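You operate a simulated robot arm through the tools that you are given. There is no shell and no other tool.

You run a simulated two-armed robot. Do the job below in one go: nothing can be reset, and whatever is moved stays where it is left.

Task
Close and lock the keyboard drawer, then wipe the lint off the cabinet window.
Fine: use the yellow cloth and put it back; leave the window door locked. What is to be rubbed or washed off counts as gone when no trace of it is left.
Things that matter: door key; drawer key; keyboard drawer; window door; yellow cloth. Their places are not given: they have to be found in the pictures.

Only the result counts: the job must be done as asked and must still hold three seconds after the hand-in. Knocking over, shifting, dropping, spilling or breaking anything else fails it. Flat cloth is picked up by pressing the open fingertips on it (5 to 10 N) and closing them slowly along it; thin cloth reads only 2 to 8 mm in the jaws.

Robot
Two 6-joint arms with fingered hands on one trunk that stands fixed in place. Base frame: the origin is at the foot of the trunk, x ahead of it, y to its left, z up. Readings come in m, rad, newtons and seconds.
The left shoulder is at [0.07, 0.191, 1.178], the right one opposite. Payload 4.7 kg a hand.
The tool frame of a hand sits at the grasp point between the pads (the TCP): z along the fingers, y along the line on which they close. The tips reach 0.036 m beyond it. The gripper opens to 0.12 m. The gripper's body begins 0.042 m behind the TCP. The gripper is a hand of 5 fingers: y runs from the thumb to the fingers, the wrist lies at [-0.018, -0.113, -0.198] in the tool frame, and closing takes about 1.5 s.
Orientation is that of the tool frame in the base frame, as [roll, pitch, yaw] about the fixed x, y, z axes, in that order (R = Rz(yaw) Ry(pitch) Rx(roll)). With the fingers straight down and the wrist toward the robot, the tool's x, y and z point along [0, 1, 0], [1, 0, 0] and [0, 0, -1] of the base frame.

Tools
- The arms move only by the tool nudge_tool. It takes "left_targets", "right_targets" or both (then of equal length, played together; a hand with none holds still); each is a list of rows, each a list of 6 numbers: the shift along the base's x, y, z in m, then the turn, a rotation vector about the base's x, y, z in rad. In form: [[dx, dy, dz, ax, ay, az], ...]. A call has 1 to 20 rows; each row shifts and turns the commanded pose from where the row before left it. "left_claw" and "right_claw" are, for a hand that has rows, the opening in per cent of the stroke, from 0 (shut) to 100 (fully open), set as the call begins (left out, the last holds). Rows are played at 5 a second. More than 0.05 m and 0.15 rad between two rows, or a gripper value outside its range, and nothing of the call is played. A pose out of reach is approached as far as the arm can. The call stops where the force on the tool passes 40 N (or 10 N more than at its start, if that is more) or the arm is blocked; 0.2 s more then pass. Each finger travels about 0.045 m/s and halts on what it meets, pressing with about 27 N; the grip force reading is that of the motor and also rises with nothing between the fingers. The clock runs only during rows and for 0.2 s after the last one: add rows that do not move to give the fingers time. It gives the time, the measured TCP pose, the force on the tool (base axes), the opening and the grip force at its end, in the units of the frame above (readings bear some noise), with the torque about the TCP (base axes, N m) and any sound that the robot's microphone picked up.
- Cameras (640 x 400 px; columns grow to the right, rows downward): "scene" is now at [0.1387, -0.0601, 1.4322]; the picture's right is [-0.52, -0.86, 0.00], its down [-0.31, 0.19, -0.93] and it looks along [0.80, -0.48, -0.36] (base axes); focal length 217 px, centre (320, 200). "left" rides on the left gripper at [-0.072, -0.091, -0.143] in its tool frame; the picture's right is [-0.80, -0.28, 0.53], its down [0.53, -0.73, 0.42] and it looks along [0.27, 0.62, 0.74] (tool axes); focal length 234 px, centre (320, 200). "right" rides on the right gripper at [0.072, -0.091, -0.143] in its tool frame; the picture's right is [-0.80, 0.28, -0.52], its down [-0.53, -0.73, 0.42] and it looks along [-0.27, 0.62, 0.74] (tool axes); focal length 234 px, centre (320, 200).
- snapshot(camera): a new picture of that camera. The clock stands still meanwhile.
- lift_body(by): slides the trunk up (or, below 0, down) by that many m; the arms and the scene camera ride with it, the base frame stays. It gives what a move gives, with no picture.
- move_fingers(index, middle, ring, little, thumb_bend, thumb_turn, hand): sets how far each is bent, from 0 (flat) to 1 (curled in); at 0.3 the hand is open as for a grip, at 0.7 the pads meet at the TCP. One left out holds its place. A second passes; each finger stops where it meets its share of the squeeze, and holds until it gets a number again. A gripper value or a shape takes the hand back. It gives what a move gives, with no picture; readings hold the bend of each and the force on index, middle, ring, little, thumb and palm. thumb_turn goes from beside the hand (0) to across from the fingers (1), as for a grip.
- set_grasp(shape, hand): the hand has 5 fingers and takes this shape, open, in about a second: jaw (thumb against the fingers, like two jaws); tri (thumb and two fingers); tip (a fingertip pinch); poke (one finger out to press); point (the index stretched); flat (the hand flat); cup (the hand cupped); fist (a fist). The gripper value then closes the fingers along that shape, each until it touches; the sizes above hold for jaw. It gives what a move gives, with no picture.
- aim_head(pan, tilt): turns the head with the scene camera to pan (to the left, within 1.501 rad either way) and tilt (down, from -0.506 to 1.204), counted from straight ahead of the robot. It gives what a move gives.
- point_at(camera, pixels): for up to 12 pixels [column, row] of the newest picture of that camera ("zoom" is the newest enlarged one), the place [x, y, z] in the base frame of the surface seen there, good to about 0.002 m, but the place of the scene camera against the robot may be out by one fixed shift of up to 0.025 m in any direction. The clock stands still meanwhile.
- zoom(camera, box): a new picture of the part [left, top, right, bottom] of that camera's present view, enlarged. The clock stands still meanwhile.
- sign_off(): hands the job in; it is judged then, once.

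Open the grippers and draw the arms clear of the work before you hand the job in, unless the task says otherwise.

The tools are called after "Emit:" by a JSON object that holds its "method" and its "body". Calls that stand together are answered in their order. nudge_tool: Moves the arms, as the interface text tells. Its arguments: {"type":"object","properties":{"left_targets":{"type":"array"},"left_claw":{"type":"number"},"right_targets":{"type":"array"},"right_claw":{"type":"number"}},"required":[]} The other tools are called the same way: lift_body (by) slides the trunk up or down; set_grasp (shape, hand) gives the hand a shape; move_fingers (index, middle, ring, little, thumb_bend, thumb_turn, hand) moves the fingers one by one; aim_head (pan, tilt) turns the head that bears the scene camera; snapshot (camera) takes a picture; point_at (camera, pixels) gives the place of the surface under pixels of a picture; zoom (camera, box) takes an enlarged picture of a part of a camera's view; sign_off () hands the job in.

At the start:

```text
clock: 0.0
left_tool_pos: [0.7022, -0.0915, 1.4401]
left_ee_rot: [-3.141, 0.001, 1.571]
left_force: [0.3, -0.3, -0.3]
left_ft_torque: [0.01, 0.0, 0.0]
left_opening: 0.1196
left_grip_force: 0.1
left_shape: jaw
left_bend: [0.3, 0.3, 0.3, 0.3, 0.3, 0.98]
left_finger forces: [0.0, 0.1, 0.0, 0.0, 0.0, 0.0]
right_tool_pos: [0.3211, -0.4789, 1.4123]
right_ee_rot: [-3.141, 0.003, 1.568]
right_force: [-0.4, -0.1, 0.4]
right_ft_torque: [0.04, -0.01, -0.01]
right_opening: 0.1196
right_grip_force: 0.1
right_shape: jaw
right_bend: [0.3, 0.3, 0.3, 0.3, 0.3, 0.98]
right_finger forces: [0.0, 0.0, 0.0, 0.0, 0.0, 0.0]
trunk travel left (down, up): [-0.654, 0.286]
head pan, tilt: [-0.543, 0.37]
```

scene: 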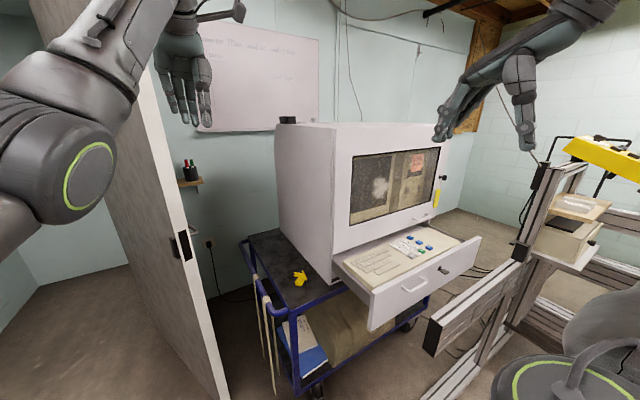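
right: 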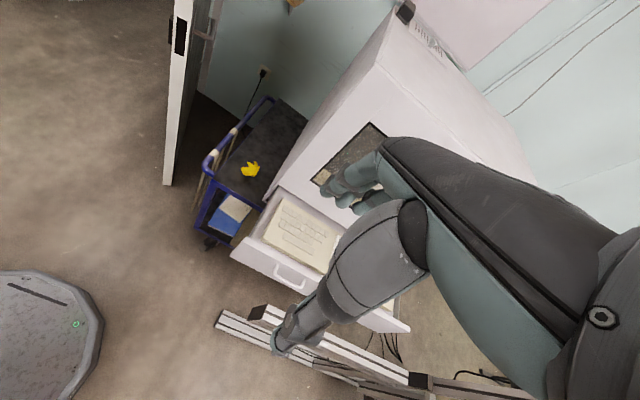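
left: 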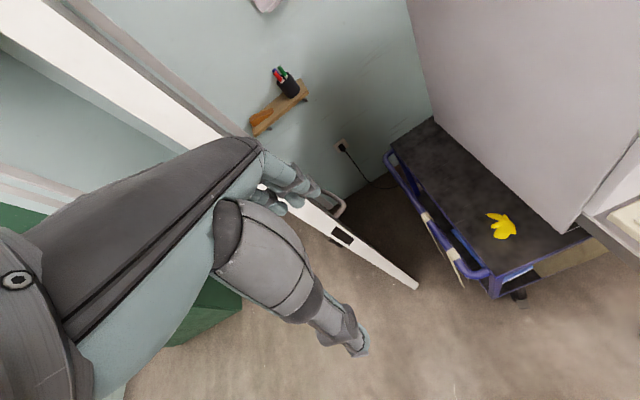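

The scene picture shows a cabinet on a cart with the window at about (395,185), an open drawer at (410,265) and a yellow cloth at (300,278). I enlarge the cabinet's front to find the keys and the lint.

Emit:
{"method": "zoom", "body": {"camera": "scene", "box": [320, 130, 480, 230]}}

Emit:
{"method": "zoom", "body": {"camera": "scene", "box": [330, 220, 490, 320]}}

Emit:
{"method": "zoom", "body": {"camera": "scene", "box": [240, 230, 400, 330]}}

Emit:
{"method": "point_at", "body": {"camera": "scene", "pixels": [[354, 158], [352, 222], [438, 150], [437, 203], [300, 278], [413, 288], [444, 270], [443, 178], [436, 197], [371, 330], [480, 238], [380, 188]]}}

```text
4.00 times, centred on (400, 180) of scene
```

zoom: 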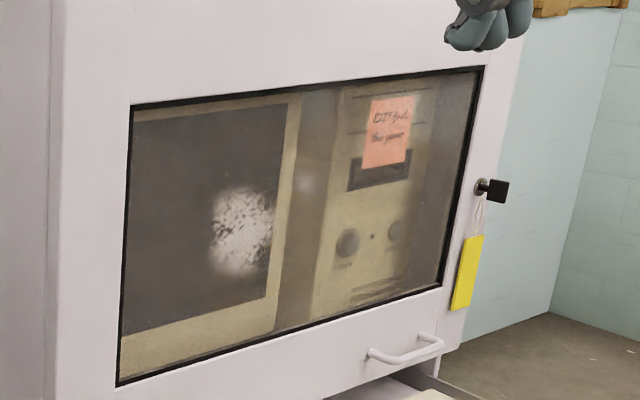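

```text
4.00 times, centred on (410, 270) of scene
```

zoom: 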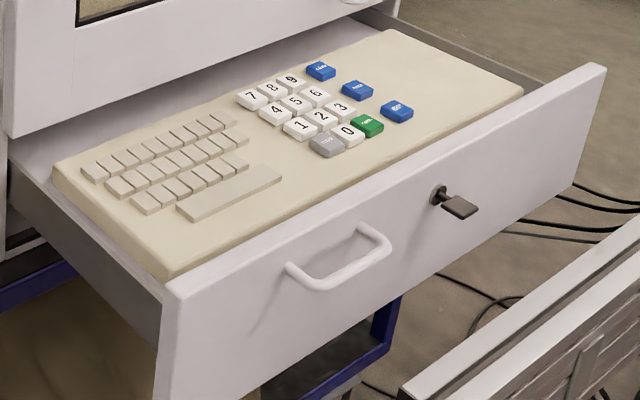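

```text
4.00 times, centred on (320, 280) of scene
```

zoom: 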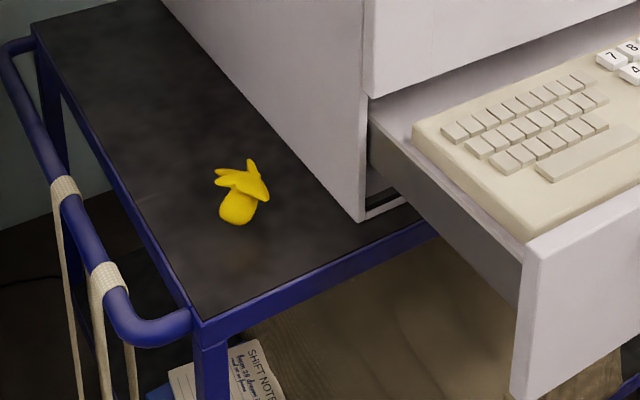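

```text
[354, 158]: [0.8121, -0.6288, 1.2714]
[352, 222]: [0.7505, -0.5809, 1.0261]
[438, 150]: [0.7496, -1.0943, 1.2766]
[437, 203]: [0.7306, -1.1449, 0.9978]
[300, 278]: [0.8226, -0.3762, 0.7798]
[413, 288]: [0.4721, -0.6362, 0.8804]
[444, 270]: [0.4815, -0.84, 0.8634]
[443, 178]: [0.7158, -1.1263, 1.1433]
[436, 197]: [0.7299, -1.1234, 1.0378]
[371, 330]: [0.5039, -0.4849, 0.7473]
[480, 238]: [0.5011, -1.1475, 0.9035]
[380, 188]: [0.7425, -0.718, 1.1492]
```

The lint patch shows at about (380,188) in the scene view; I need to know whether it sits on the outer or inner side of the glass. I zoom in further and sample the depth on lint and frame.

Emit:
{"method": "zoom", "body": {"camera": "scene", "box": [360, 168, 408, 198]}}

Emit:
{"method": "point_at", "body": {"camera": "zoom", "pixels": [[250, 250], [200, 200], [300, 300], [350, 250], [450, 150], [100, 300], [300, 200], [240, 330], [500, 120], [330, 180], [220, 120], [280, 380]]}}

Emit:
{"method": "zoom", "body": {"camera": "scene", "box": [420, 160, 468, 220]}}

Emit:
{"method": "point_at", "body": {"camera": "zoom", "pixels": [[100, 100], [150, 300], [150, 50], [290, 235], [265, 240], [320, 200], [300, 200], [30, 350], [150, 170], [20, 280], [60, 500], [100, 520]]}}

```text
13.33 times, centred on (384, 183) of scene
```

zoom: 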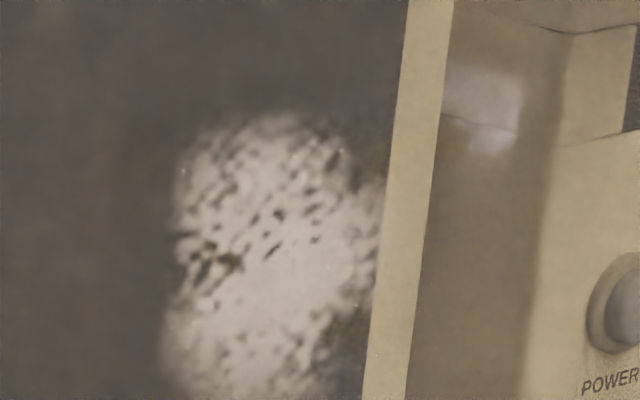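

```text
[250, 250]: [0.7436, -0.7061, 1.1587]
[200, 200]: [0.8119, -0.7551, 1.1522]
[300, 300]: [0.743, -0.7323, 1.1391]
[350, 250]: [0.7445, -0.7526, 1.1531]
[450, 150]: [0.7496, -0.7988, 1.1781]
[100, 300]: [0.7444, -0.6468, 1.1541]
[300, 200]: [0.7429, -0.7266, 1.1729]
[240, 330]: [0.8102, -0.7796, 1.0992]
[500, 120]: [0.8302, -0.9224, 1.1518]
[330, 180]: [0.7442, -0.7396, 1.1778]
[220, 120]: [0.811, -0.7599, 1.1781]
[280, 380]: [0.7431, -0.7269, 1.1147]
```

```text
6.67 times, centred on (444, 190) of scene
```

zoom: 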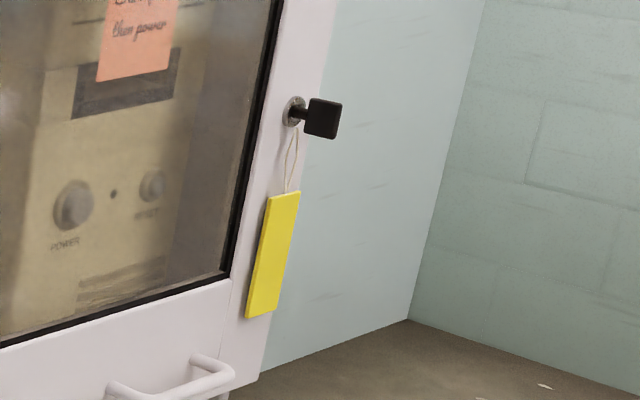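

```text
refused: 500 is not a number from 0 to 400
```

Some samples give the glass (x≈0.744) and some the monitor behind it. I sample the door frame face for comparison and the key's shape.

Emit:
{"method": "point_at", "body": {"camera": "zoom", "pixels": [[290, 60], [250, 250], [310, 30], [290, 112], [300, 117], [320, 120], [335, 105], [270, 250], [150, 385], [220, 375], [310, 130], [225, 365]]}}

Emit:
{"method": "zoom", "body": {"camera": "scene", "box": [330, 130, 410, 230]}}

Emit:
{"method": "point_at", "body": {"camera": "zoom", "pixels": [[300, 100], [140, 60], [140, 300], [250, 60], [250, 330], [255, 200], [255, 225], [265, 210], [260, 240], [240, 215], [180, 220], [180, 160]]}}

```text
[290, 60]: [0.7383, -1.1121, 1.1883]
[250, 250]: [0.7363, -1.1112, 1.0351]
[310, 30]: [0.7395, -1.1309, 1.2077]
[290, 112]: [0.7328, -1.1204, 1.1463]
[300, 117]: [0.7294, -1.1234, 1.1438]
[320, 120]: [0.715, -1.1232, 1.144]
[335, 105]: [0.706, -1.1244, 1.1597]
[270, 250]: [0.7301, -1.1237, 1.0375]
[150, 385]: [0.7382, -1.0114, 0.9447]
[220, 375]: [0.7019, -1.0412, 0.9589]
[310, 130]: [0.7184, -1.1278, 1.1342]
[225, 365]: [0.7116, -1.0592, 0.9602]
```

```text
4.00 times, centred on (370, 180) of scene
```

zoom: 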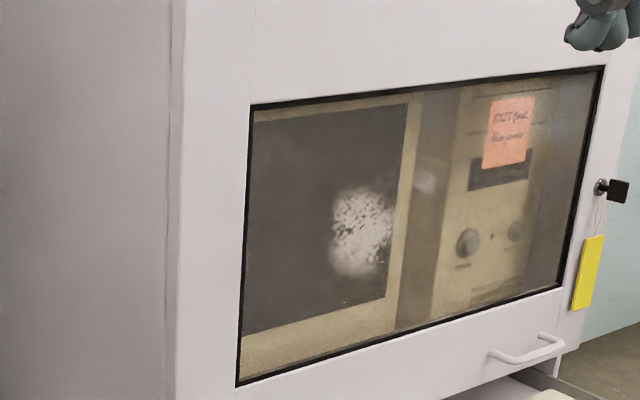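

```text
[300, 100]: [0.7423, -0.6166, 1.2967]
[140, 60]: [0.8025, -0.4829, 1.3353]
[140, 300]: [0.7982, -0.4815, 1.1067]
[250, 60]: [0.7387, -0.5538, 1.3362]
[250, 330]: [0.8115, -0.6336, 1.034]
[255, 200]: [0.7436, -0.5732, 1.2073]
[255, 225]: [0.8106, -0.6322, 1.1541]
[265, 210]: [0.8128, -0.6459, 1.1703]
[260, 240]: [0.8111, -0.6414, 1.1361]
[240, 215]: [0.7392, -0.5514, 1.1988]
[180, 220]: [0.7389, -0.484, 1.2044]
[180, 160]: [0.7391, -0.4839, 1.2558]
```

The door face reads x≈0.739 and the glass ≈0.744; there is a big patch near y −0.73 and a second smudge near y −0.80. I sample both patches more densely.

Emit:
{"method": "zoom", "body": {"camera": "scene", "box": [368, 170, 400, 190]}}

Emit:
{"method": "point_at", "body": {"camera": "zoom", "pixels": [[500, 120], [520, 140], [540, 160], [490, 110], [560, 130], [530, 190], [500, 150], [480, 80], [550, 180], [570, 150], [540, 120], [560, 200]]}}

Emit:
{"method": "point_at", "body": {"camera": "zoom", "pixels": [[200, 250], [250, 300], [150, 300], [300, 280], [200, 350], [220, 200], [300, 350], [250, 230], [180, 280], [270, 380], [130, 380], [320, 320]]}}

Emit:
{"method": "point_at", "body": {"camera": "scene", "pixels": [[360, 165], [365, 215], [400, 160], [410, 180], [420, 200], [430, 160], [425, 190], [390, 205], [402, 190], [358, 200], [372, 170], [415, 155]]}}

```text
16.00 times, centred on (384, 180) of scene
```

zoom: 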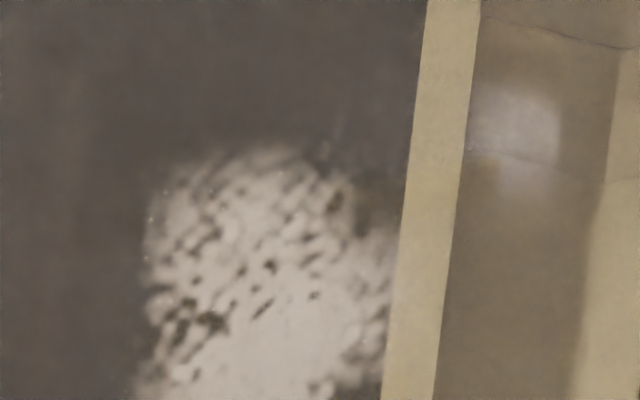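

```text
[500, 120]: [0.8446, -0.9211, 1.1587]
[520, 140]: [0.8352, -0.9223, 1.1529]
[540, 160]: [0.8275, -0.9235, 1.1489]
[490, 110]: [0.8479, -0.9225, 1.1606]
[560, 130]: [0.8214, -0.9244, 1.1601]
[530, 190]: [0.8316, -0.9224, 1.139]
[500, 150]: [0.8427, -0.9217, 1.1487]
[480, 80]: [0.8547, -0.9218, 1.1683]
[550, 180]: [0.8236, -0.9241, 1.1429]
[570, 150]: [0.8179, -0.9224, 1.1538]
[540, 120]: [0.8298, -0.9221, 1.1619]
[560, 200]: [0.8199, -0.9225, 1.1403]
```

```text
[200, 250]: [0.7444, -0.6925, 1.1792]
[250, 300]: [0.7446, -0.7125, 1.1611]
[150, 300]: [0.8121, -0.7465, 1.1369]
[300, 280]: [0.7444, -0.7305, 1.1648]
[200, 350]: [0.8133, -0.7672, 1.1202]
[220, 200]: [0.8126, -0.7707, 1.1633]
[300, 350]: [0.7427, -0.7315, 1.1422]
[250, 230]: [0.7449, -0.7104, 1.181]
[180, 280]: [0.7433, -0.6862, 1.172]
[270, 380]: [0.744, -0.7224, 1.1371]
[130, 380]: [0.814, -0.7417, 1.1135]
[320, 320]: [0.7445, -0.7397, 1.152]
```

```text
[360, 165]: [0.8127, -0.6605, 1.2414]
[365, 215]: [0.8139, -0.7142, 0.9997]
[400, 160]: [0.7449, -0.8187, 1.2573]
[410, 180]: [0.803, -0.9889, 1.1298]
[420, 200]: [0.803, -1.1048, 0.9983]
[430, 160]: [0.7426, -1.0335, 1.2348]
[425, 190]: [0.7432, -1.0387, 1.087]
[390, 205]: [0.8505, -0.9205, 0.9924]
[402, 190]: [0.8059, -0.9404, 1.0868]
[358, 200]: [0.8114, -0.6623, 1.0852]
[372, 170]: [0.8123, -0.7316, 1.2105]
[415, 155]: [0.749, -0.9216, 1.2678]
```

The patch reads x≈0.744, on the glass's front side (door face 0.739, with some deeper hits at 0.749). I look closer at the drawer key and at the cloth from the left camera.

Emit:
{"method": "zoom", "body": {"camera": "scene", "box": [424, 255, 464, 280]}}

Emit:
{"method": "point_at", "body": {"camera": "zoom", "pixels": [[220, 180], [260, 195], [300, 210], [400, 220], [450, 210], [330, 240], [400, 260], [420, 190], [480, 300], [150, 250], [225, 200], [350, 180]]}}

Emit:
{"method": "zoom", "body": {"camera": "left", "box": [440, 190, 560, 265]}}

Emit:
{"method": "point_at", "body": {"camera": "zoom", "pixels": [[320, 200], [350, 150], [300, 130], [270, 160], [380, 240], [280, 250], [100, 200], [500, 100], [340, 280], [330, 120], [420, 200], [300, 220]]}}

```text
16.00 times, centred on (444, 268) of scene
```

zoom: 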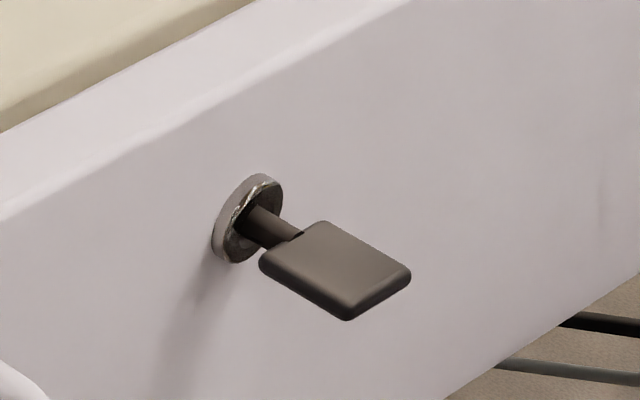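

```text
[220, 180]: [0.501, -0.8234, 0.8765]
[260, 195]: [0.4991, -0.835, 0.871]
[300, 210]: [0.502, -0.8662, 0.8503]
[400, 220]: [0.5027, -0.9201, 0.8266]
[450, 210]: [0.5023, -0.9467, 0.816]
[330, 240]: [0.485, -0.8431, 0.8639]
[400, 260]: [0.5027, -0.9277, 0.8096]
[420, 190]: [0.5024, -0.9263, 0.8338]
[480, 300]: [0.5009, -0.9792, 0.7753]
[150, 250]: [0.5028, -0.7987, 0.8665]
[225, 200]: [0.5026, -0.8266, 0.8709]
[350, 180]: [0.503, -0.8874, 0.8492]
```

```text
5.33 times, centred on (500, 228) of left
```

zoom: 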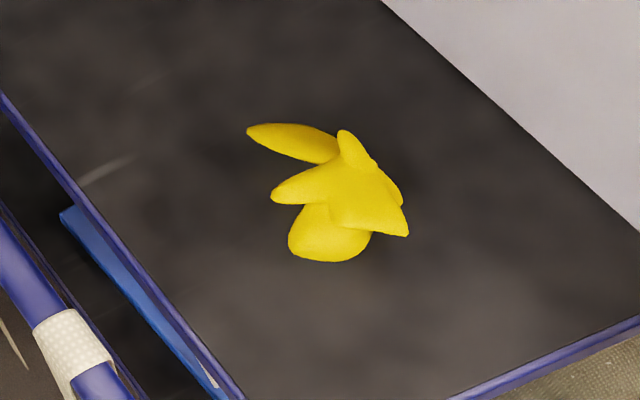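

```text
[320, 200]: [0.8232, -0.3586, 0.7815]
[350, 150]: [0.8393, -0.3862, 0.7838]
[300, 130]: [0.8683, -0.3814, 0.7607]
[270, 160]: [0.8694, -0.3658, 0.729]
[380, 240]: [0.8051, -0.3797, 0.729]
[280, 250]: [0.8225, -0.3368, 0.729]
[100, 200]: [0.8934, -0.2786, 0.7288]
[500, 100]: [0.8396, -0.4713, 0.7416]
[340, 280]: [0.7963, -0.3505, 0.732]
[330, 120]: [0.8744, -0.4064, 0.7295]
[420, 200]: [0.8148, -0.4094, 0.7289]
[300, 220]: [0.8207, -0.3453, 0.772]
```

The drawer key's bow lies horizontal at about (0.48,−0.84,0.864) while the door key's bow stands upright, and the cloth is a heap near (0.82,−0.36,0.76). I bring the right hand in front of the window, pitched forward, to look at the lint with its camera.

Emit:
{"method": "nudge_tool", "body": {"right_targets": [[0.01625, -0.03375, -0.02625, 0, -0.109, 0], [0.01625, -0.03375, -0.02625, 0, -0.109, 0], [0.01625, -0.03375, -0.02625, 0, -0.109, 0], [0.01625, -0.03375, -0.02625, 0, -0.109, 0], [0.01625, -0.03375, -0.02625, 0, -0.109, 0], [0.01625, -0.03375, -0.02625, 0, -0.109, 0], [0.01625, -0.03375, -0.02625, 0, -0.109, 0], [0.01625, -0.03375, -0.02625, 0, -0.109, 0]]}}

Emit:
{"method": "snapshot", "body": {"camera": "right"}}

Emit:
{"method": "snapshot", "body": {"camera": "scene"}}

```text
clock: 1.8
left_tool_pos: [0.7067, -0.0943, 1.4354]
left_ee_rot: [-3.136, -0.002, 1.57]
left_force: [1.8, -0.5, -1.4]
left_ft_torque: [-0.01, 0.07, -0.02]
left_opening: 0.1197
left_grip_force: 0.1
left_shape: jaw
left_bend: [0.3, 0.3, 0.3, 0.3, 0.3, 0.98]
left_finger forces: [0.0, 0.0, 0.0, 0.0, 0.1, 0.1]
right_tool_pos: [0.5399, -0.3764, 1.2946]
right_ee_rot: [2.328, -0.003, 1.574]
right_force: [1.0, -1.1, -1.4]
right_ft_torque: [0.03, -0.01, 0.08]
right_opening: 0.1198
right_grip_force: 0.2
right_shape: jaw
right_bend: [0.3, 0.3, 0.3, 0.3, 0.3, 0.98]
right_finger forces: [0.0, 0.0, 0.0, 0.0, 0.1, 0.0]
right hand out of reach, approached as far as the arm can: row 1, 2, 3, 4, 5, 6, 7, 8
trunk travel left (down, up): [-0.654, 0.286]
head pan, tilt: [-0.543, 0.37]
```

```text
taken
```

right: 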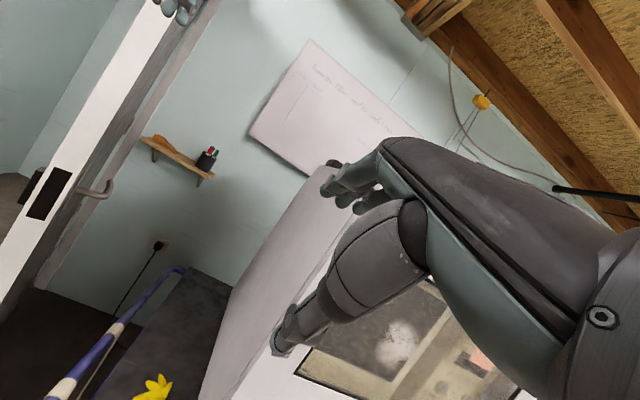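

```text
taken
```

scene: 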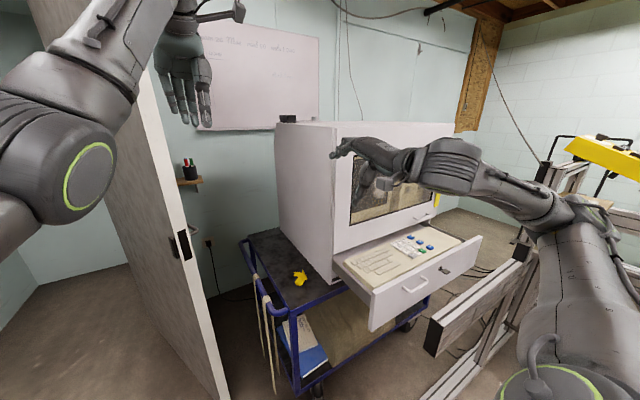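

The right hand could not follow that pose (it ended at 0.54,−0.376,1.295), probably a wrist limit with the hand square to x. I yaw the hand outward and see where it settles.

Emit:
{"method": "nudge_tool", "body": {"right_targets": [[0, 0, 0, 0, 0, -0.14], [0, 0, 0, 0, 0, -0.14], [0, 0, 0, 0, 0, -0.14], [0, 0, 0, 0, 0, -0.14], [0, 0, 0, 0, 0, 0]]}}

Emit:
{"method": "snapshot", "body": {"camera": "scene"}}

```text
clock: 3.0
left_tool_pos: [0.7036, -0.0896, 1.4385]
left_ee_rot: [3.141, 0.001, 1.572]
left_force: [0.3, 0.6, -0.3]
left_ft_torque: [-0.01, 0.03, 0.01]
left_opening: 0.1198
left_grip_force: 0.1
left_shape: jaw
left_bend: [0.3, 0.3, 0.3, 0.3, 0.3, 0.98]
left_finger forces: [0.0, 0.0, 0.1, 0.1, 0.1, 0.0]
right_tool_pos: [0.5721, -0.4769, 1.2932]
right_ee_rot: [2.32, -0.001, 1.017]
right_force: [0.3, 0.2, 0.0]
right_ft_torque: [-0.02, -0.02, -0.01]
right_opening: 0.12
right_grip_force: 0.1
right_shape: jaw
right_bend: [0.3, 0.3, 0.3, 0.3, 0.3, 0.98]
right_finger forces: [0.1, 0.0, 0.0, 0.1, 0.0, 0.0]
right hand out of reach, approached as far as the arm can: row 1, 2, 3, 4
trunk travel left (down, up): [-0.654, 0.286]
head pan, tilt: [-0.543, 0.37]
```

```text
taken
```

scene: 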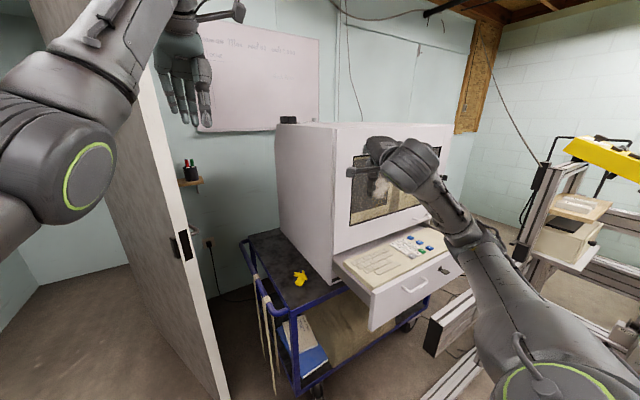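

With yaw ≈ −32° the hand is now in reach at (0.572,−0.477,1.293). I back off in x and move sideways in small steps to test the reach.

Emit:
{"method": "nudge_tool", "body": {"right_targets": [[-0.03, -0.03, -0.01, 0, 0, 0], [-0.03, -0.03, -0.01, 0, 0, 0], [-0.03, -0.03, -0.01, 0, 0, 0]]}}

Emit:
{"method": "snapshot", "body": {"camera": "right"}}

```text
clock: 3.8
left_tool_pos: [0.6998, -0.0873, 1.4407]
left_ee_rot: [3.141, 0.001, 1.571]
left_force: [-1.0, 0.6, 0.7]
left_ft_torque: [-0.06, -0.07, -0.01]
left_opening: 0.1202
left_grip_force: 0.1
left_shape: jaw
left_bend: [0.3, 0.3, 0.3, 0.3, 0.3, 0.98]
left_finger forces: [0.0, 0.1, 0.0, 0.1, 0.0, 0.0]
right_tool_pos: [0.5177, -0.5194, 1.2777]
right_ee_rot: [2.322, 0.001, 1.012]
right_force: [0.3, 0.6, 0.2]
right_ft_torque: [-0.01, 0.0, -0.01]
right_opening: 0.1202
right_grip_force: 0.1
right_shape: jaw
right_bend: [0.3, 0.3, 0.3, 0.3, 0.3, 0.98]
right_finger forces: [0.1, 0.1, 0.0, 0.1, 0.0, 0.1]
right hand out of reach, approached as far as the arm can: row 2, 3
trunk travel left (down, up): [-0.654, 0.286]
head pan, tilt: [-0.543, 0.37]
```

```text
taken
```

right: 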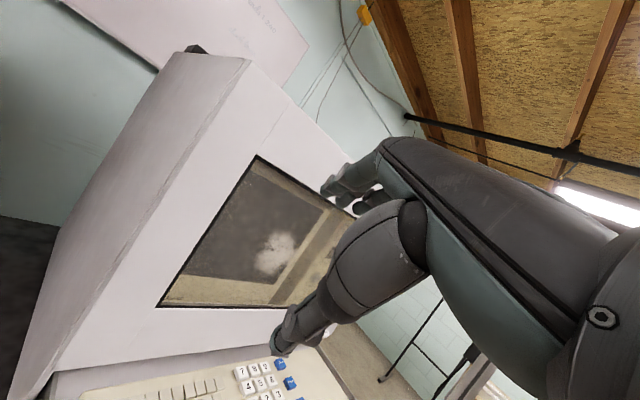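

The right camera now sees the lint on the window at about (275,252). I zoom there and read depth around it, since this camera is accurate against the robot.

Emit:
{"method": "zoom", "body": {"camera": "right", "box": [240, 220, 320, 270]}}

Emit:
{"method": "point_at", "body": {"camera": "zoom", "pixels": [[250, 250], [300, 250], [200, 250], [200, 350], [300, 350], [350, 150], [400, 150], [300, 150], [250, 300], [420, 200], [350, 250], [250, 400]]}}

Emit:
{"method": "point_at", "body": {"camera": "right", "pixels": [[245, 150], [145, 305], [235, 310], [290, 170], [257, 158], [165, 302], [70, 360], [170, 130], [240, 65], [230, 345], [120, 280], [180, 220]]}}

```text
8.00 times, centred on (280, 245) of right
```

zoom: 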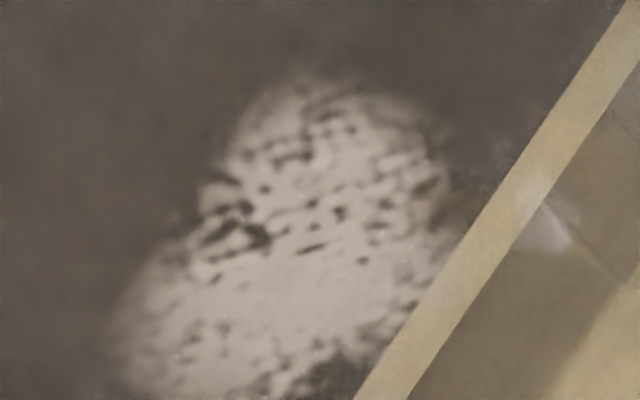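

```text
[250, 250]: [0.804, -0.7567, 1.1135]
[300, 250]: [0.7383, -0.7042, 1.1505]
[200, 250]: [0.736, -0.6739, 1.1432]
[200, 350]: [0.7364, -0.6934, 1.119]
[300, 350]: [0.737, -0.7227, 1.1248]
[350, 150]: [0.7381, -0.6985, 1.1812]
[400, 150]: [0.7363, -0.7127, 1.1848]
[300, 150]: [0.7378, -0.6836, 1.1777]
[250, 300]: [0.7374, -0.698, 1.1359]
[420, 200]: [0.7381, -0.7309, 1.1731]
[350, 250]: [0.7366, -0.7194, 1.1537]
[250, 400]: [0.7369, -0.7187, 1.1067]
```

```text
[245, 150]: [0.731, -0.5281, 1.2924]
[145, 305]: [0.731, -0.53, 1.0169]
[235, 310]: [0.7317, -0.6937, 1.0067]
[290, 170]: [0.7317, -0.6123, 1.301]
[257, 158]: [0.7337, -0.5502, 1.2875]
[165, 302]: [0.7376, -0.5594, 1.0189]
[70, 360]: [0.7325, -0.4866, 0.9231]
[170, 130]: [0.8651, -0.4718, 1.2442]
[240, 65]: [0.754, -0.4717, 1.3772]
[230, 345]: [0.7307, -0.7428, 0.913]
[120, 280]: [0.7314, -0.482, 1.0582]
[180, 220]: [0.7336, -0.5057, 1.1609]
```

The door face reads x=0.7312 and the lint 0.737 in the robot's own frame. I sample the clear glass around to find the glass's own surface(s).

Emit:
{"method": "zoom", "body": {"camera": "right", "box": [160, 150, 320, 310]}}

Emit:
{"method": "point_at", "body": {"camera": "zoom", "pixels": [[200, 150], [150, 200], [130, 220], [120, 260], [220, 110], [180, 140], [160, 270], [200, 260], [240, 150], [260, 190], [170, 190], [210, 200]]}}

Emit:
{"method": "point_at", "body": {"camera": "zoom", "pixels": [[202, 150], [150, 202], [136, 220], [126, 260], [226, 110], [186, 145], [166, 275], [205, 265], [245, 155], [230, 190], [175, 195], [215, 205]]}}

Emit:
{"method": "point_at", "body": {"camera": "zoom", "pixels": [[90, 360], [60, 390], [40, 380], [120, 300], [100, 380], [130, 370], [200, 340], [195, 310], [260, 300], [270, 250], [250, 330], [215, 380]]}}

```text
2.50 times, centred on (240, 230) of right
```

zoom: 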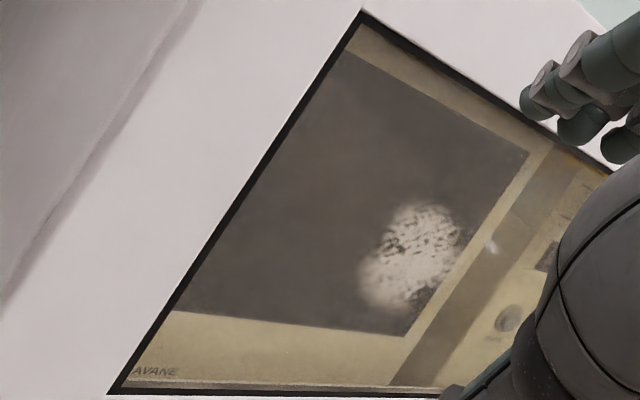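

```text
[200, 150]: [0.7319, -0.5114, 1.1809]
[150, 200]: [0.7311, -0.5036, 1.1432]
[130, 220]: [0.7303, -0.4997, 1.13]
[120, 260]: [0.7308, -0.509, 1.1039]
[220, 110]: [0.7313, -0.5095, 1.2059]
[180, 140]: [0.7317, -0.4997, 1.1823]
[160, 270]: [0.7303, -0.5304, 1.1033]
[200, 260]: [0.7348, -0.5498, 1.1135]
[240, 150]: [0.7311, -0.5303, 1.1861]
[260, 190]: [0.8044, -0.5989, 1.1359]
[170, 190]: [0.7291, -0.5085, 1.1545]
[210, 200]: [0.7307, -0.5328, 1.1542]
```

```text
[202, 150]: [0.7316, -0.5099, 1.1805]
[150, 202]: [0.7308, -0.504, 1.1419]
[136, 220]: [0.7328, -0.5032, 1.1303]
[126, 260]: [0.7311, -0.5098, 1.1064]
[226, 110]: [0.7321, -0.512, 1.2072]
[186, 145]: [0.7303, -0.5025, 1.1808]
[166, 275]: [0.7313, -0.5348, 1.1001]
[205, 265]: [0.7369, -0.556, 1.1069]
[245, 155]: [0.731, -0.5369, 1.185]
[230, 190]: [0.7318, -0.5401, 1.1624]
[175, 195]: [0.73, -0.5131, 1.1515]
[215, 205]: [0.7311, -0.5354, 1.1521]
```

```text
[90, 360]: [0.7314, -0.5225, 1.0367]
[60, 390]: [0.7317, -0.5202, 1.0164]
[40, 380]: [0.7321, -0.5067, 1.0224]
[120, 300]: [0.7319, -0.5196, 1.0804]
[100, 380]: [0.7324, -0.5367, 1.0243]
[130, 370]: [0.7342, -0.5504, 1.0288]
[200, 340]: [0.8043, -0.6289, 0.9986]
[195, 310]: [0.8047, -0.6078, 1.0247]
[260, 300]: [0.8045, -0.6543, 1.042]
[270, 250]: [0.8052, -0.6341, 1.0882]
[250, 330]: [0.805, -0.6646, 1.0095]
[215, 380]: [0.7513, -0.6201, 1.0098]
```

The lint lies on the glass a few mm behind the face, consistent with the outside of the recessed pane. Before working on the drawer I check the rail stand at right (430–560, 250–380) for clearance.

Emit:
{"method": "point_at", "body": {"camera": "scene", "pixels": [[432, 340], [440, 325], [520, 250], [540, 200], [475, 300], [430, 395], [590, 220], [620, 165], [570, 255], [560, 160], [450, 390], [640, 300]]}}

Emit:
{"method": "aim_head", "body": {"pan": -0.9, "tilt": 0.6}}

Emit:
{"method": "snapshot", "body": {"camera": "scene"}}

```text
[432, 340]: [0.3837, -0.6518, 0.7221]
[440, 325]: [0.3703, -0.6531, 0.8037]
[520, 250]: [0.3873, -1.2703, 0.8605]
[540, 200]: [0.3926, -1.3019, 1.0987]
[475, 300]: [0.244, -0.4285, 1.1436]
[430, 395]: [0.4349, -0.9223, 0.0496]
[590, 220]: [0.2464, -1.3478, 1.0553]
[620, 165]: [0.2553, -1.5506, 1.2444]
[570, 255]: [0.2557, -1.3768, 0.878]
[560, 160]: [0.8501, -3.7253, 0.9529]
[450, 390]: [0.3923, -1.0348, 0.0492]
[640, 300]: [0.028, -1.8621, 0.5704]
```

```text
clock: 4.6
left_tool_pos: [0.7017, -0.0926, 1.4382]
left_ee_rot: [3.141, 0.0, 1.572]
left_force: [0.9, 0.7, 0.1]
left_ft_torque: [0.01, 0.0, 0.01]
left_opening: 0.1199
left_grip_force: 0.0
left_shape: jaw
left_bend: [0.3, 0.3, 0.3, 0.3, 0.3, 0.98]
left_finger forces: [0.1, 0.0, 0.0, 0.0, 0.0, 0.1]
right_tool_pos: [0.5191, -0.5237, 1.2749]
right_ee_rot: [2.326, -0.001, 1.008]
right_force: [0.4, -0.7, -0.8]
right_ft_torque: [-0.02, 0.03, -0.01]
right_opening: 0.1199
right_grip_force: 0.0
right_shape: jaw
right_bend: [0.3, 0.3, 0.3, 0.3, 0.3, 0.98]
right_finger forces: [0.1, 0.0, 0.0, 0.1, 0.0, 0.0]
trunk travel left (down, up): [-0.654, 0.286]
head pan, tilt: [-0.901, 0.6]
```

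```text
taken
```

scene: 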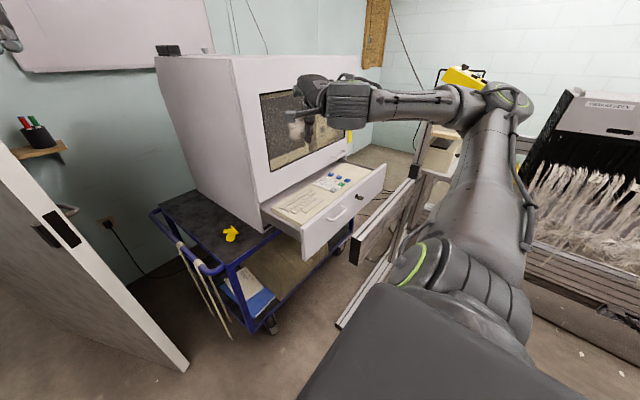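

The rail beam runs at x≈0.37, y −0.65 to −1.27, top z≈0.82, in front of the drawer, so the hand must come over it. I look at the handle and key again from the new head pose.

Emit:
{"method": "zoom", "body": {"camera": "scene", "box": [290, 160, 402, 260]}}

Emit:
{"method": "point_at", "body": {"camera": "scene", "pixels": [[330, 220], [345, 208], [337, 218], [359, 197], [362, 199], [303, 232], [385, 166], [384, 180], [305, 256], [360, 255], [420, 180], [345, 325]]}}

```text
4.00 times, centred on (346, 210) of scene
```

zoom: 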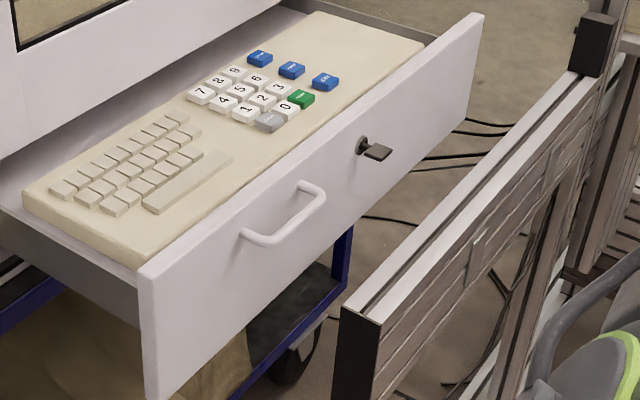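

```text
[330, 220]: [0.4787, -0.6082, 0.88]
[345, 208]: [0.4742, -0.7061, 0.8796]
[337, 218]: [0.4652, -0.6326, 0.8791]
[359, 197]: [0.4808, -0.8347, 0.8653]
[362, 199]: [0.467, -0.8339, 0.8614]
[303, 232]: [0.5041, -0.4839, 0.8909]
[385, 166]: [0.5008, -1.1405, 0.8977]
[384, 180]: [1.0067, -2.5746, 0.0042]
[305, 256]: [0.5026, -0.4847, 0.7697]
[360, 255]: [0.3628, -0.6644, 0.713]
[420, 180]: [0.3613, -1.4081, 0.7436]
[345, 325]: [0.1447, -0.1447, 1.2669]
```

I will push the drawer on the free face left of the handle (robot y≈−0.55), fingers closed. First I raise the trunk by 0.15 so the arm has room to fold down in front of the drawer.

Emit:
{"method": "lift_body", "body": {"by": 0.15}}

Emit:
{"method": "nudge_tool", "body": {"right_targets": [[0, -0.03, -0.035, 0, 0, 0], [0, -0.03, -0.035, 0, 0, 0], [0, -0.02, -0.04, 0, 0, 0], [0, 0, -0.045, 0, 0, 0], [0, 0, -0.045, 0, 0, 0], [0, 0, -0.045, 0, 0, 0], [0, 0, -0.045, 0, 0, 0]], "right_claw": 0}}

Emit:
{"method": "snapshot", "body": {"camera": "right"}}

Emit:
{"method": "snapshot", "body": {"camera": "scene"}}

```text
clock: 6.4
left_tool_pos: [0.7024, -0.0926, 1.5893]
left_ee_rot: [3.14, 0.0, 1.571]
left_force: [-0.6, 0.8, 0.3]
left_ft_torque: [0.03, 0.03, 0.0]
left_opening: 0.1199
left_grip_force: 0.2
left_shape: jaw
left_bend: [0.3, 0.3, 0.3, 0.3, 0.3, 0.98]
left_finger forces: [0.0, 0.0, 0.1, 0.1, 0.1, 0.0]
right_tool_pos: [0.5185, -0.5245, 1.4252]
right_ee_rot: [2.325, 0.0, 1.011]
right_force: [0.7, 0.5, 0.6]
right_ft_torque: [0.0, 0.01, -0.03]
right_opening: 0.1199
right_grip_force: 0.0
right_shape: jaw
right_bend: [0.3, 0.3, 0.3, 0.3, 0.3, 0.98]
right_finger forces: [0.1, 0.0, 0.0, 0.0, 0.0, 0.0]
trunk travel left (down, up): [-0.804, 0.136]
head pan, tilt: [-0.901, 0.6]
```

```text
clock: 8.0
left_tool_pos: [0.7018, -0.0937, 1.5891]
left_ee_rot: [-3.141, -0.003, 1.571]
left_force: [0.5, 0.5, -0.3]
left_ft_torque: [0.02, 0.03, 0.01]
left_opening: 0.1199
left_grip_force: 0.0
left_shape: jaw
left_bend: [0.3, 0.3, 0.3, 0.3, 0.3, 0.98]
left_finger forces: [0.1, 0.0, 0.0, 0.1, 0.0, 0.0]
right_tool_pos: [0.5328, -0.5453, 1.1518]
right_ee_rot: [2.325, 0.002, 1.01]
right_force: [0.1, -0.8, 0.9]
right_ft_torque: [-0.02, -0.02, -0.04]
right_opening: 0.0001
right_grip_force: 7.4
right_shape: jaw
right_bend: [0.7, 0.7, 0.7, 0.7, 0.51, 1.0]
right_finger forces: [0.0, 0.0, 0.1, 0.0, 0.1, 0.0]
right hand out of reach, approached as far as the arm can: row 1, 2, 3
trunk travel left (down, up): [-0.804, 0.136]
head pan, tilt: [-0.901, 0.6]
```

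```text
taken
```

right: 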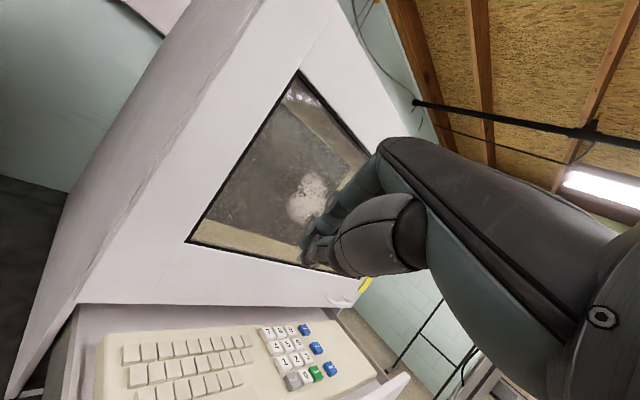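

```text
taken
```

scene: 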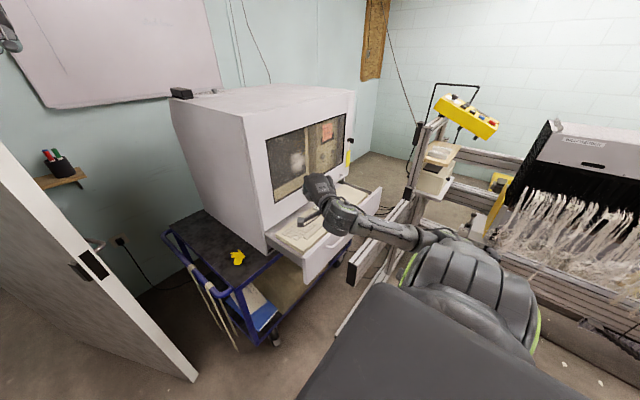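

The hand is closed and at (0.533,−0.545,1.152); sideways motion is limited unless the hand's yaw follows the arm. I yaw it a bit more, go down to z≈0.98 while drawing back in x.

Emit:
{"method": "nudge_tool", "body": {"right_targets": [[0, 0, -0.04, 0, 0, -0.1], [-0.01, 0, -0.045, 0, 0, -0.1], [-0.02, 0, -0.045, 0, 0, 0], [-0.02, 0, -0.04, 0, 0, 0], [-0.03, 0, 0, 0, 0, 0]]}}

Emit:
{"method": "snapshot", "body": {"camera": "right"}}

Emit:
{"method": "zoom", "body": {"camera": "scene", "box": [260, 140, 420, 300]}}

```text
clock: 9.2
left_tool_pos: [0.6997, -0.0912, 1.5899]
left_ee_rot: [3.14, 0.001, 1.572]
left_force: [-1.3, 0.2, 0.4]
left_ft_torque: [-0.01, -0.04, -0.01]
left_opening: 0.1199
left_grip_force: 0.1
left_shape: jaw
left_bend: [0.3, 0.3, 0.3, 0.3, 0.3, 0.98]
left_finger forces: [0.1, 0.0, 0.0, 0.1, 0.0, 0.1]
right_tool_pos: [0.4533, -0.5436, 0.9829]
right_ee_rot: [2.322, 0.001, 0.808]
right_force: [-0.5, -0.1, 0.1]
right_ft_torque: [0.01, -0.02, 0.02]
right_opening: 0.0
right_grip_force: 26.7
right_shape: jaw
right_bend: [0.7, 0.7, 0.7, 0.7, 0.53, 1.0]
right_finger forces: [0.1, 0.1, 0.1, 0.0, 0.0, 0.0]
trunk travel left (down, up): [-0.804, 0.136]
head pan, tilt: [-0.901, 0.6]
```

```text
taken
```

right: 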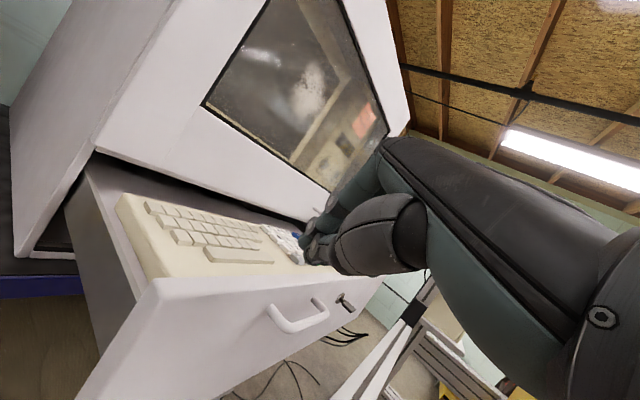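

```text
2.50 times, centred on (340, 220) of scene
```

zoom: 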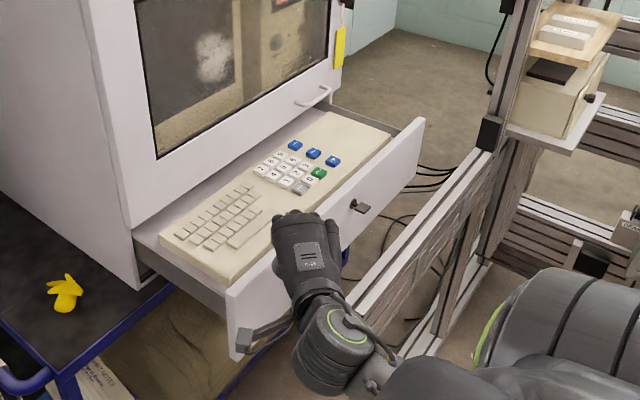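

The right camera sees the drawer well now: face edge (150,290), handle (300,318), key (343,300). I read these places in the robot's frame.

Emit:
{"method": "point_at", "body": {"camera": "right", "pixels": [[152, 293], [120, 340], [272, 310], [298, 330], [325, 303], [343, 297], [348, 305], [200, 320], [250, 282], [100, 148], [140, 390], [307, 60]]}}

Emit:
{"method": "zoom", "body": {"camera": "right", "box": [260, 270, 380, 345]}}

Emit:
{"method": "point_at", "body": {"camera": "zoom", "pixels": [[410, 150], [430, 140], [450, 150], [470, 175], [480, 165], [465, 195], [455, 165], [60, 210], [340, 165], [200, 300], [330, 220], [300, 270]]}}

```text
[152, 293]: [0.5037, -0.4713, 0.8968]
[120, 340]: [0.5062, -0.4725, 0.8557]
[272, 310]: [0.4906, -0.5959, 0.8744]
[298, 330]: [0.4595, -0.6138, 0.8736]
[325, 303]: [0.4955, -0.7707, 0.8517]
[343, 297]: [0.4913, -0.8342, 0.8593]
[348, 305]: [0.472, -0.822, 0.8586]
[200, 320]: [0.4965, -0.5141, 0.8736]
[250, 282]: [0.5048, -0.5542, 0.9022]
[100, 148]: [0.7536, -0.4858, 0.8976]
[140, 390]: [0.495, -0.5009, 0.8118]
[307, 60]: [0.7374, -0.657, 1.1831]
```

```text
5.33 times, centred on (320, 308) of right
```

zoom: 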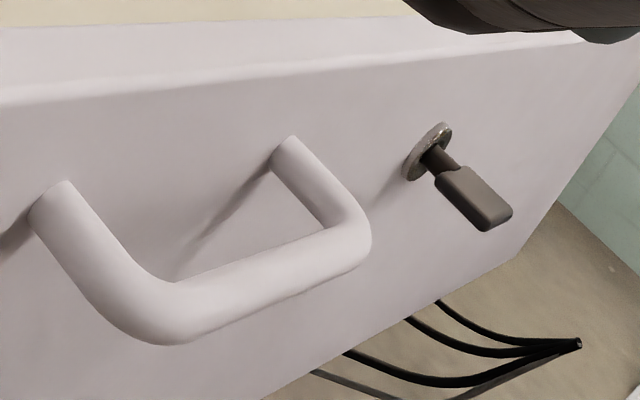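

```text
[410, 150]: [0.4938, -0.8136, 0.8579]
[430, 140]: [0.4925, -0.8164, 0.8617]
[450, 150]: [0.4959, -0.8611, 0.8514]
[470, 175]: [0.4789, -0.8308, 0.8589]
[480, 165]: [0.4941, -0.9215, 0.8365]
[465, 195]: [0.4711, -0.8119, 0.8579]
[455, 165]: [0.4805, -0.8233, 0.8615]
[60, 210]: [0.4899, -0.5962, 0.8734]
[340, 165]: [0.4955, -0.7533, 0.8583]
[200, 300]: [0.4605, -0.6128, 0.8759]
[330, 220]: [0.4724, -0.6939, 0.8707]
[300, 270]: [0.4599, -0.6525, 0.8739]
```

The drawer face is at x=0.4955, top z≈0.897, handle y −0.596..−0.695, key axis (y −0.823, z 0.859). I back the hand off to x≈0.41, then lower it to z≈0.87 in front of the free part of the face.

Emit:
{"method": "nudge_tool", "body": {"right_targets": [[-0.022, 0.01, 0, 0, 0, 0], [-0.022, 0.01, 0, 0, 0, 0], [0, 0, -0.037, 0, 0, 0], [0, 0, -0.037, 0, 0, 0], [0, 0, -0.037, 0, 0, 0]]}}

Emit:
{"method": "snapshot", "body": {"camera": "right"}}

Emit:
{"method": "zoom", "body": {"camera": "scene", "box": [260, 140, 420, 300]}}

```text
clock: 10.4
left_tool_pos: [0.7008, -0.0911, 1.5895]
left_ee_rot: [-3.141, 0.0, 1.57]
left_force: [-0.7, -0.3, 0.2]
left_ft_torque: [-0.01, 0.01, -0.01]
left_opening: 0.1199
left_grip_force: 0.0
left_shape: jaw
left_bend: [0.3, 0.3, 0.3, 0.3, 0.3, 0.98]
left_finger forces: [0.1, 0.0, 0.0, 0.0, 0.0, 0.0]
right_tool_pos: [0.41, -0.524, 0.8717]
right_ee_rot: [2.322, 0.002, 0.808]
right_force: [0.3, -0.3, -0.5]
right_ft_torque: [0.02, 0.0, -0.01]
right_opening: 0.0
right_grip_force: 26.7
right_shape: jaw
right_bend: [0.7, 0.7, 0.7, 0.7, 0.53, 1.0]
right_finger forces: [0.1, 0.0, 0.0, 0.0, 0.1, 0.0]
trunk travel left (down, up): [-0.804, 0.136]
head pan, tilt: [-0.901, 0.6]
```

```text
taken
```

right: 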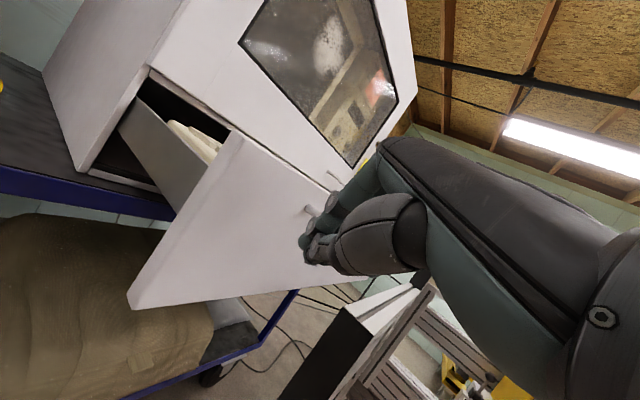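

```text
2.50 times, centred on (340, 220) of scene
```

zoom: 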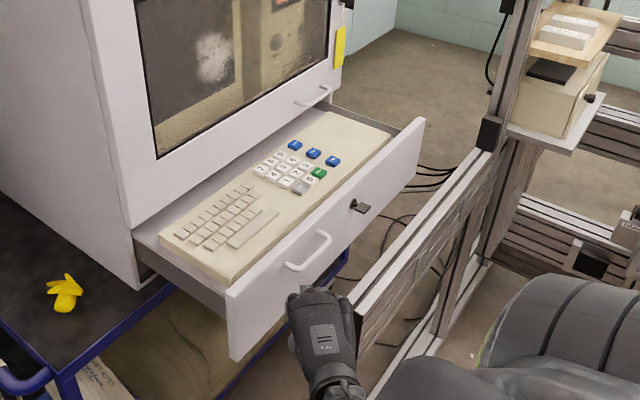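

The hand is in front of the face with nothing in between. I push straight along +x in small rows, watching the force.

Emit:
{"method": "nudge_tool", "body": {"right_targets": [[0.02, 0.005, 0, 0, 0, 0], [0.02, 0.005, 0, 0, 0, 0], [0.02, 0, 0, 0, 0, 0], [0.02, 0, 0, 0, 0, 0], [0.02, 0, 0, 0, 0, 0], [0.02, 0, 0, 0, 0, 0]]}}

Emit:
{"method": "snapshot", "body": {"camera": "right"}}

Emit:
{"method": "zoom", "body": {"camera": "scene", "box": [260, 140, 420, 300]}}

```text
clock: 11.8
left_tool_pos: [0.7023, -0.0919, 1.5881]
left_ee_rot: [-3.142, 0.0, 1.571]
left_force: [0.5, -0.1, -0.1]
left_ft_torque: [0.02, 0.0, 0.0]
left_opening: 0.1198
left_grip_force: 0.2
left_shape: jaw
left_bend: [0.3, 0.3, 0.3, 0.3, 0.3, 0.98]
left_finger forces: [0.0, 0.0, 0.1, 0.0, 0.0, 0.1]
right_tool_pos: [0.5306, -0.516, 0.8694]
right_ee_rot: [2.326, 0.001, 0.811]
right_force: [0.4, 0.4, 0.1]
right_ft_torque: [0.0, 0.02, 0.01]
right_opening: 0.0
right_grip_force: 27.0
right_shape: jaw
right_bend: [0.7, 0.7, 0.7, 0.7, 0.53, 1.0]
right_finger forces: [0.1, 0.1, 0.1, 0.1, 0.1, 0.1]
trunk travel left (down, up): [-0.804, 0.136]
head pan, tilt: [-0.901, 0.6]
```

```text
taken
```

right: 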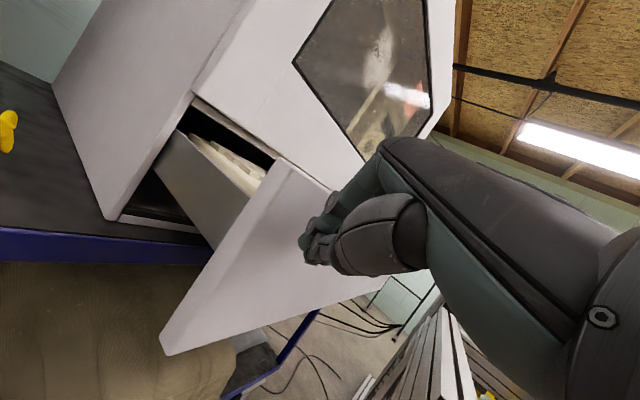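

```text
2.50 times, centred on (340, 220) of scene
```

zoom: 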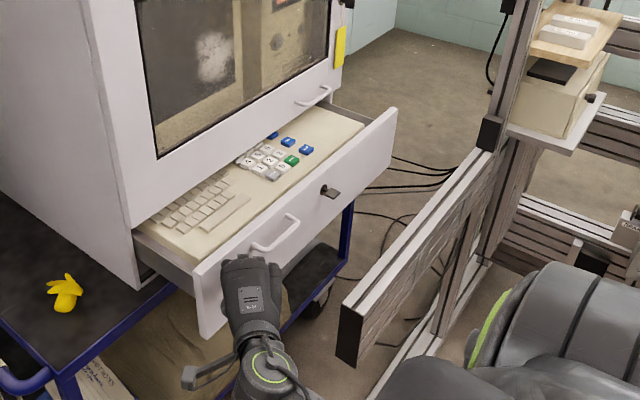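

The drawer is moving in smoothly with no reaction force. I keep pushing toward the closed position.

Emit:
{"method": "nudge_tool", "body": {"right_targets": [[0.02, 0, 0, 0, 0, 0], [0.02, 0, 0, 0, 0, 0], [0.02, 0, 0, 0, 0, 0], [0.02, 0, 0, 0, 0, 0], [0.02, 0, 0, 0, 0, 0], [0.02, 0, 0, 0, 0, 0], [0.01, 0, 0, 0, 0, 0], [0.01, 0, 0, 0, 0, 0], [0.01, 0, 0, 0, 0, 0], [0.01, 0, 0, 0, 0, 0]]}}

Emit:
{"method": "snapshot", "body": {"camera": "right"}}

Emit:
{"method": "zoom", "body": {"camera": "scene", "box": [220, 120, 420, 300]}}

```text
clock: 14.0
left_tool_pos: [0.7026, -0.0921, 1.5906]
left_ee_rot: [3.141, -0.001, 1.569]
left_force: [0.2, 0.0, -0.2]
left_ft_torque: [0.01, 0.01, 0.02]
left_opening: 0.1197
left_grip_force: 0.1
left_shape: jaw
left_bend: [0.3, 0.3, 0.3, 0.3, 0.3, 0.98]
left_finger forces: [0.0, 0.0, 0.0, 0.0, 0.0, 0.1]
right_tool_pos: [0.6902, -0.5146, 0.8707]
right_ee_rot: [2.322, 0.001, 0.811]
right_force: [0.5, -0.7, 0.2]
right_ft_torque: [0.0, 0.0, 0.0]
right_opening: 0.0002
right_grip_force: 26.2
right_shape: jaw
right_bend: [0.7, 0.7, 0.7, 0.7, 0.53, 1.0]
right_finger forces: [0.1, 0.1, 0.0, 0.0, 0.1, 0.1]
trunk travel left (down, up): [-0.804, 0.136]
head pan, tilt: [-0.901, 0.6]
```

```text
taken
```

right: 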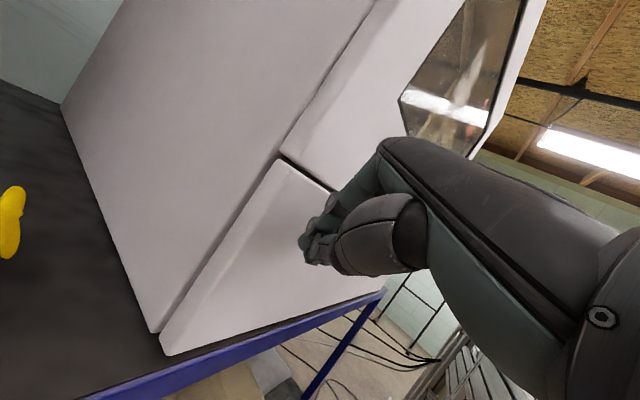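

```text
2.22 times, centred on (320, 210) of scene
```

zoom: 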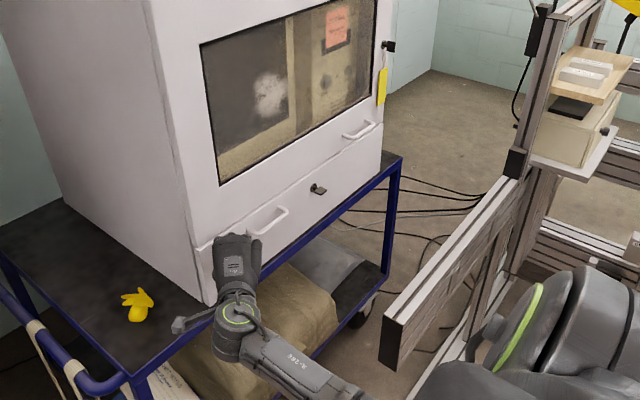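

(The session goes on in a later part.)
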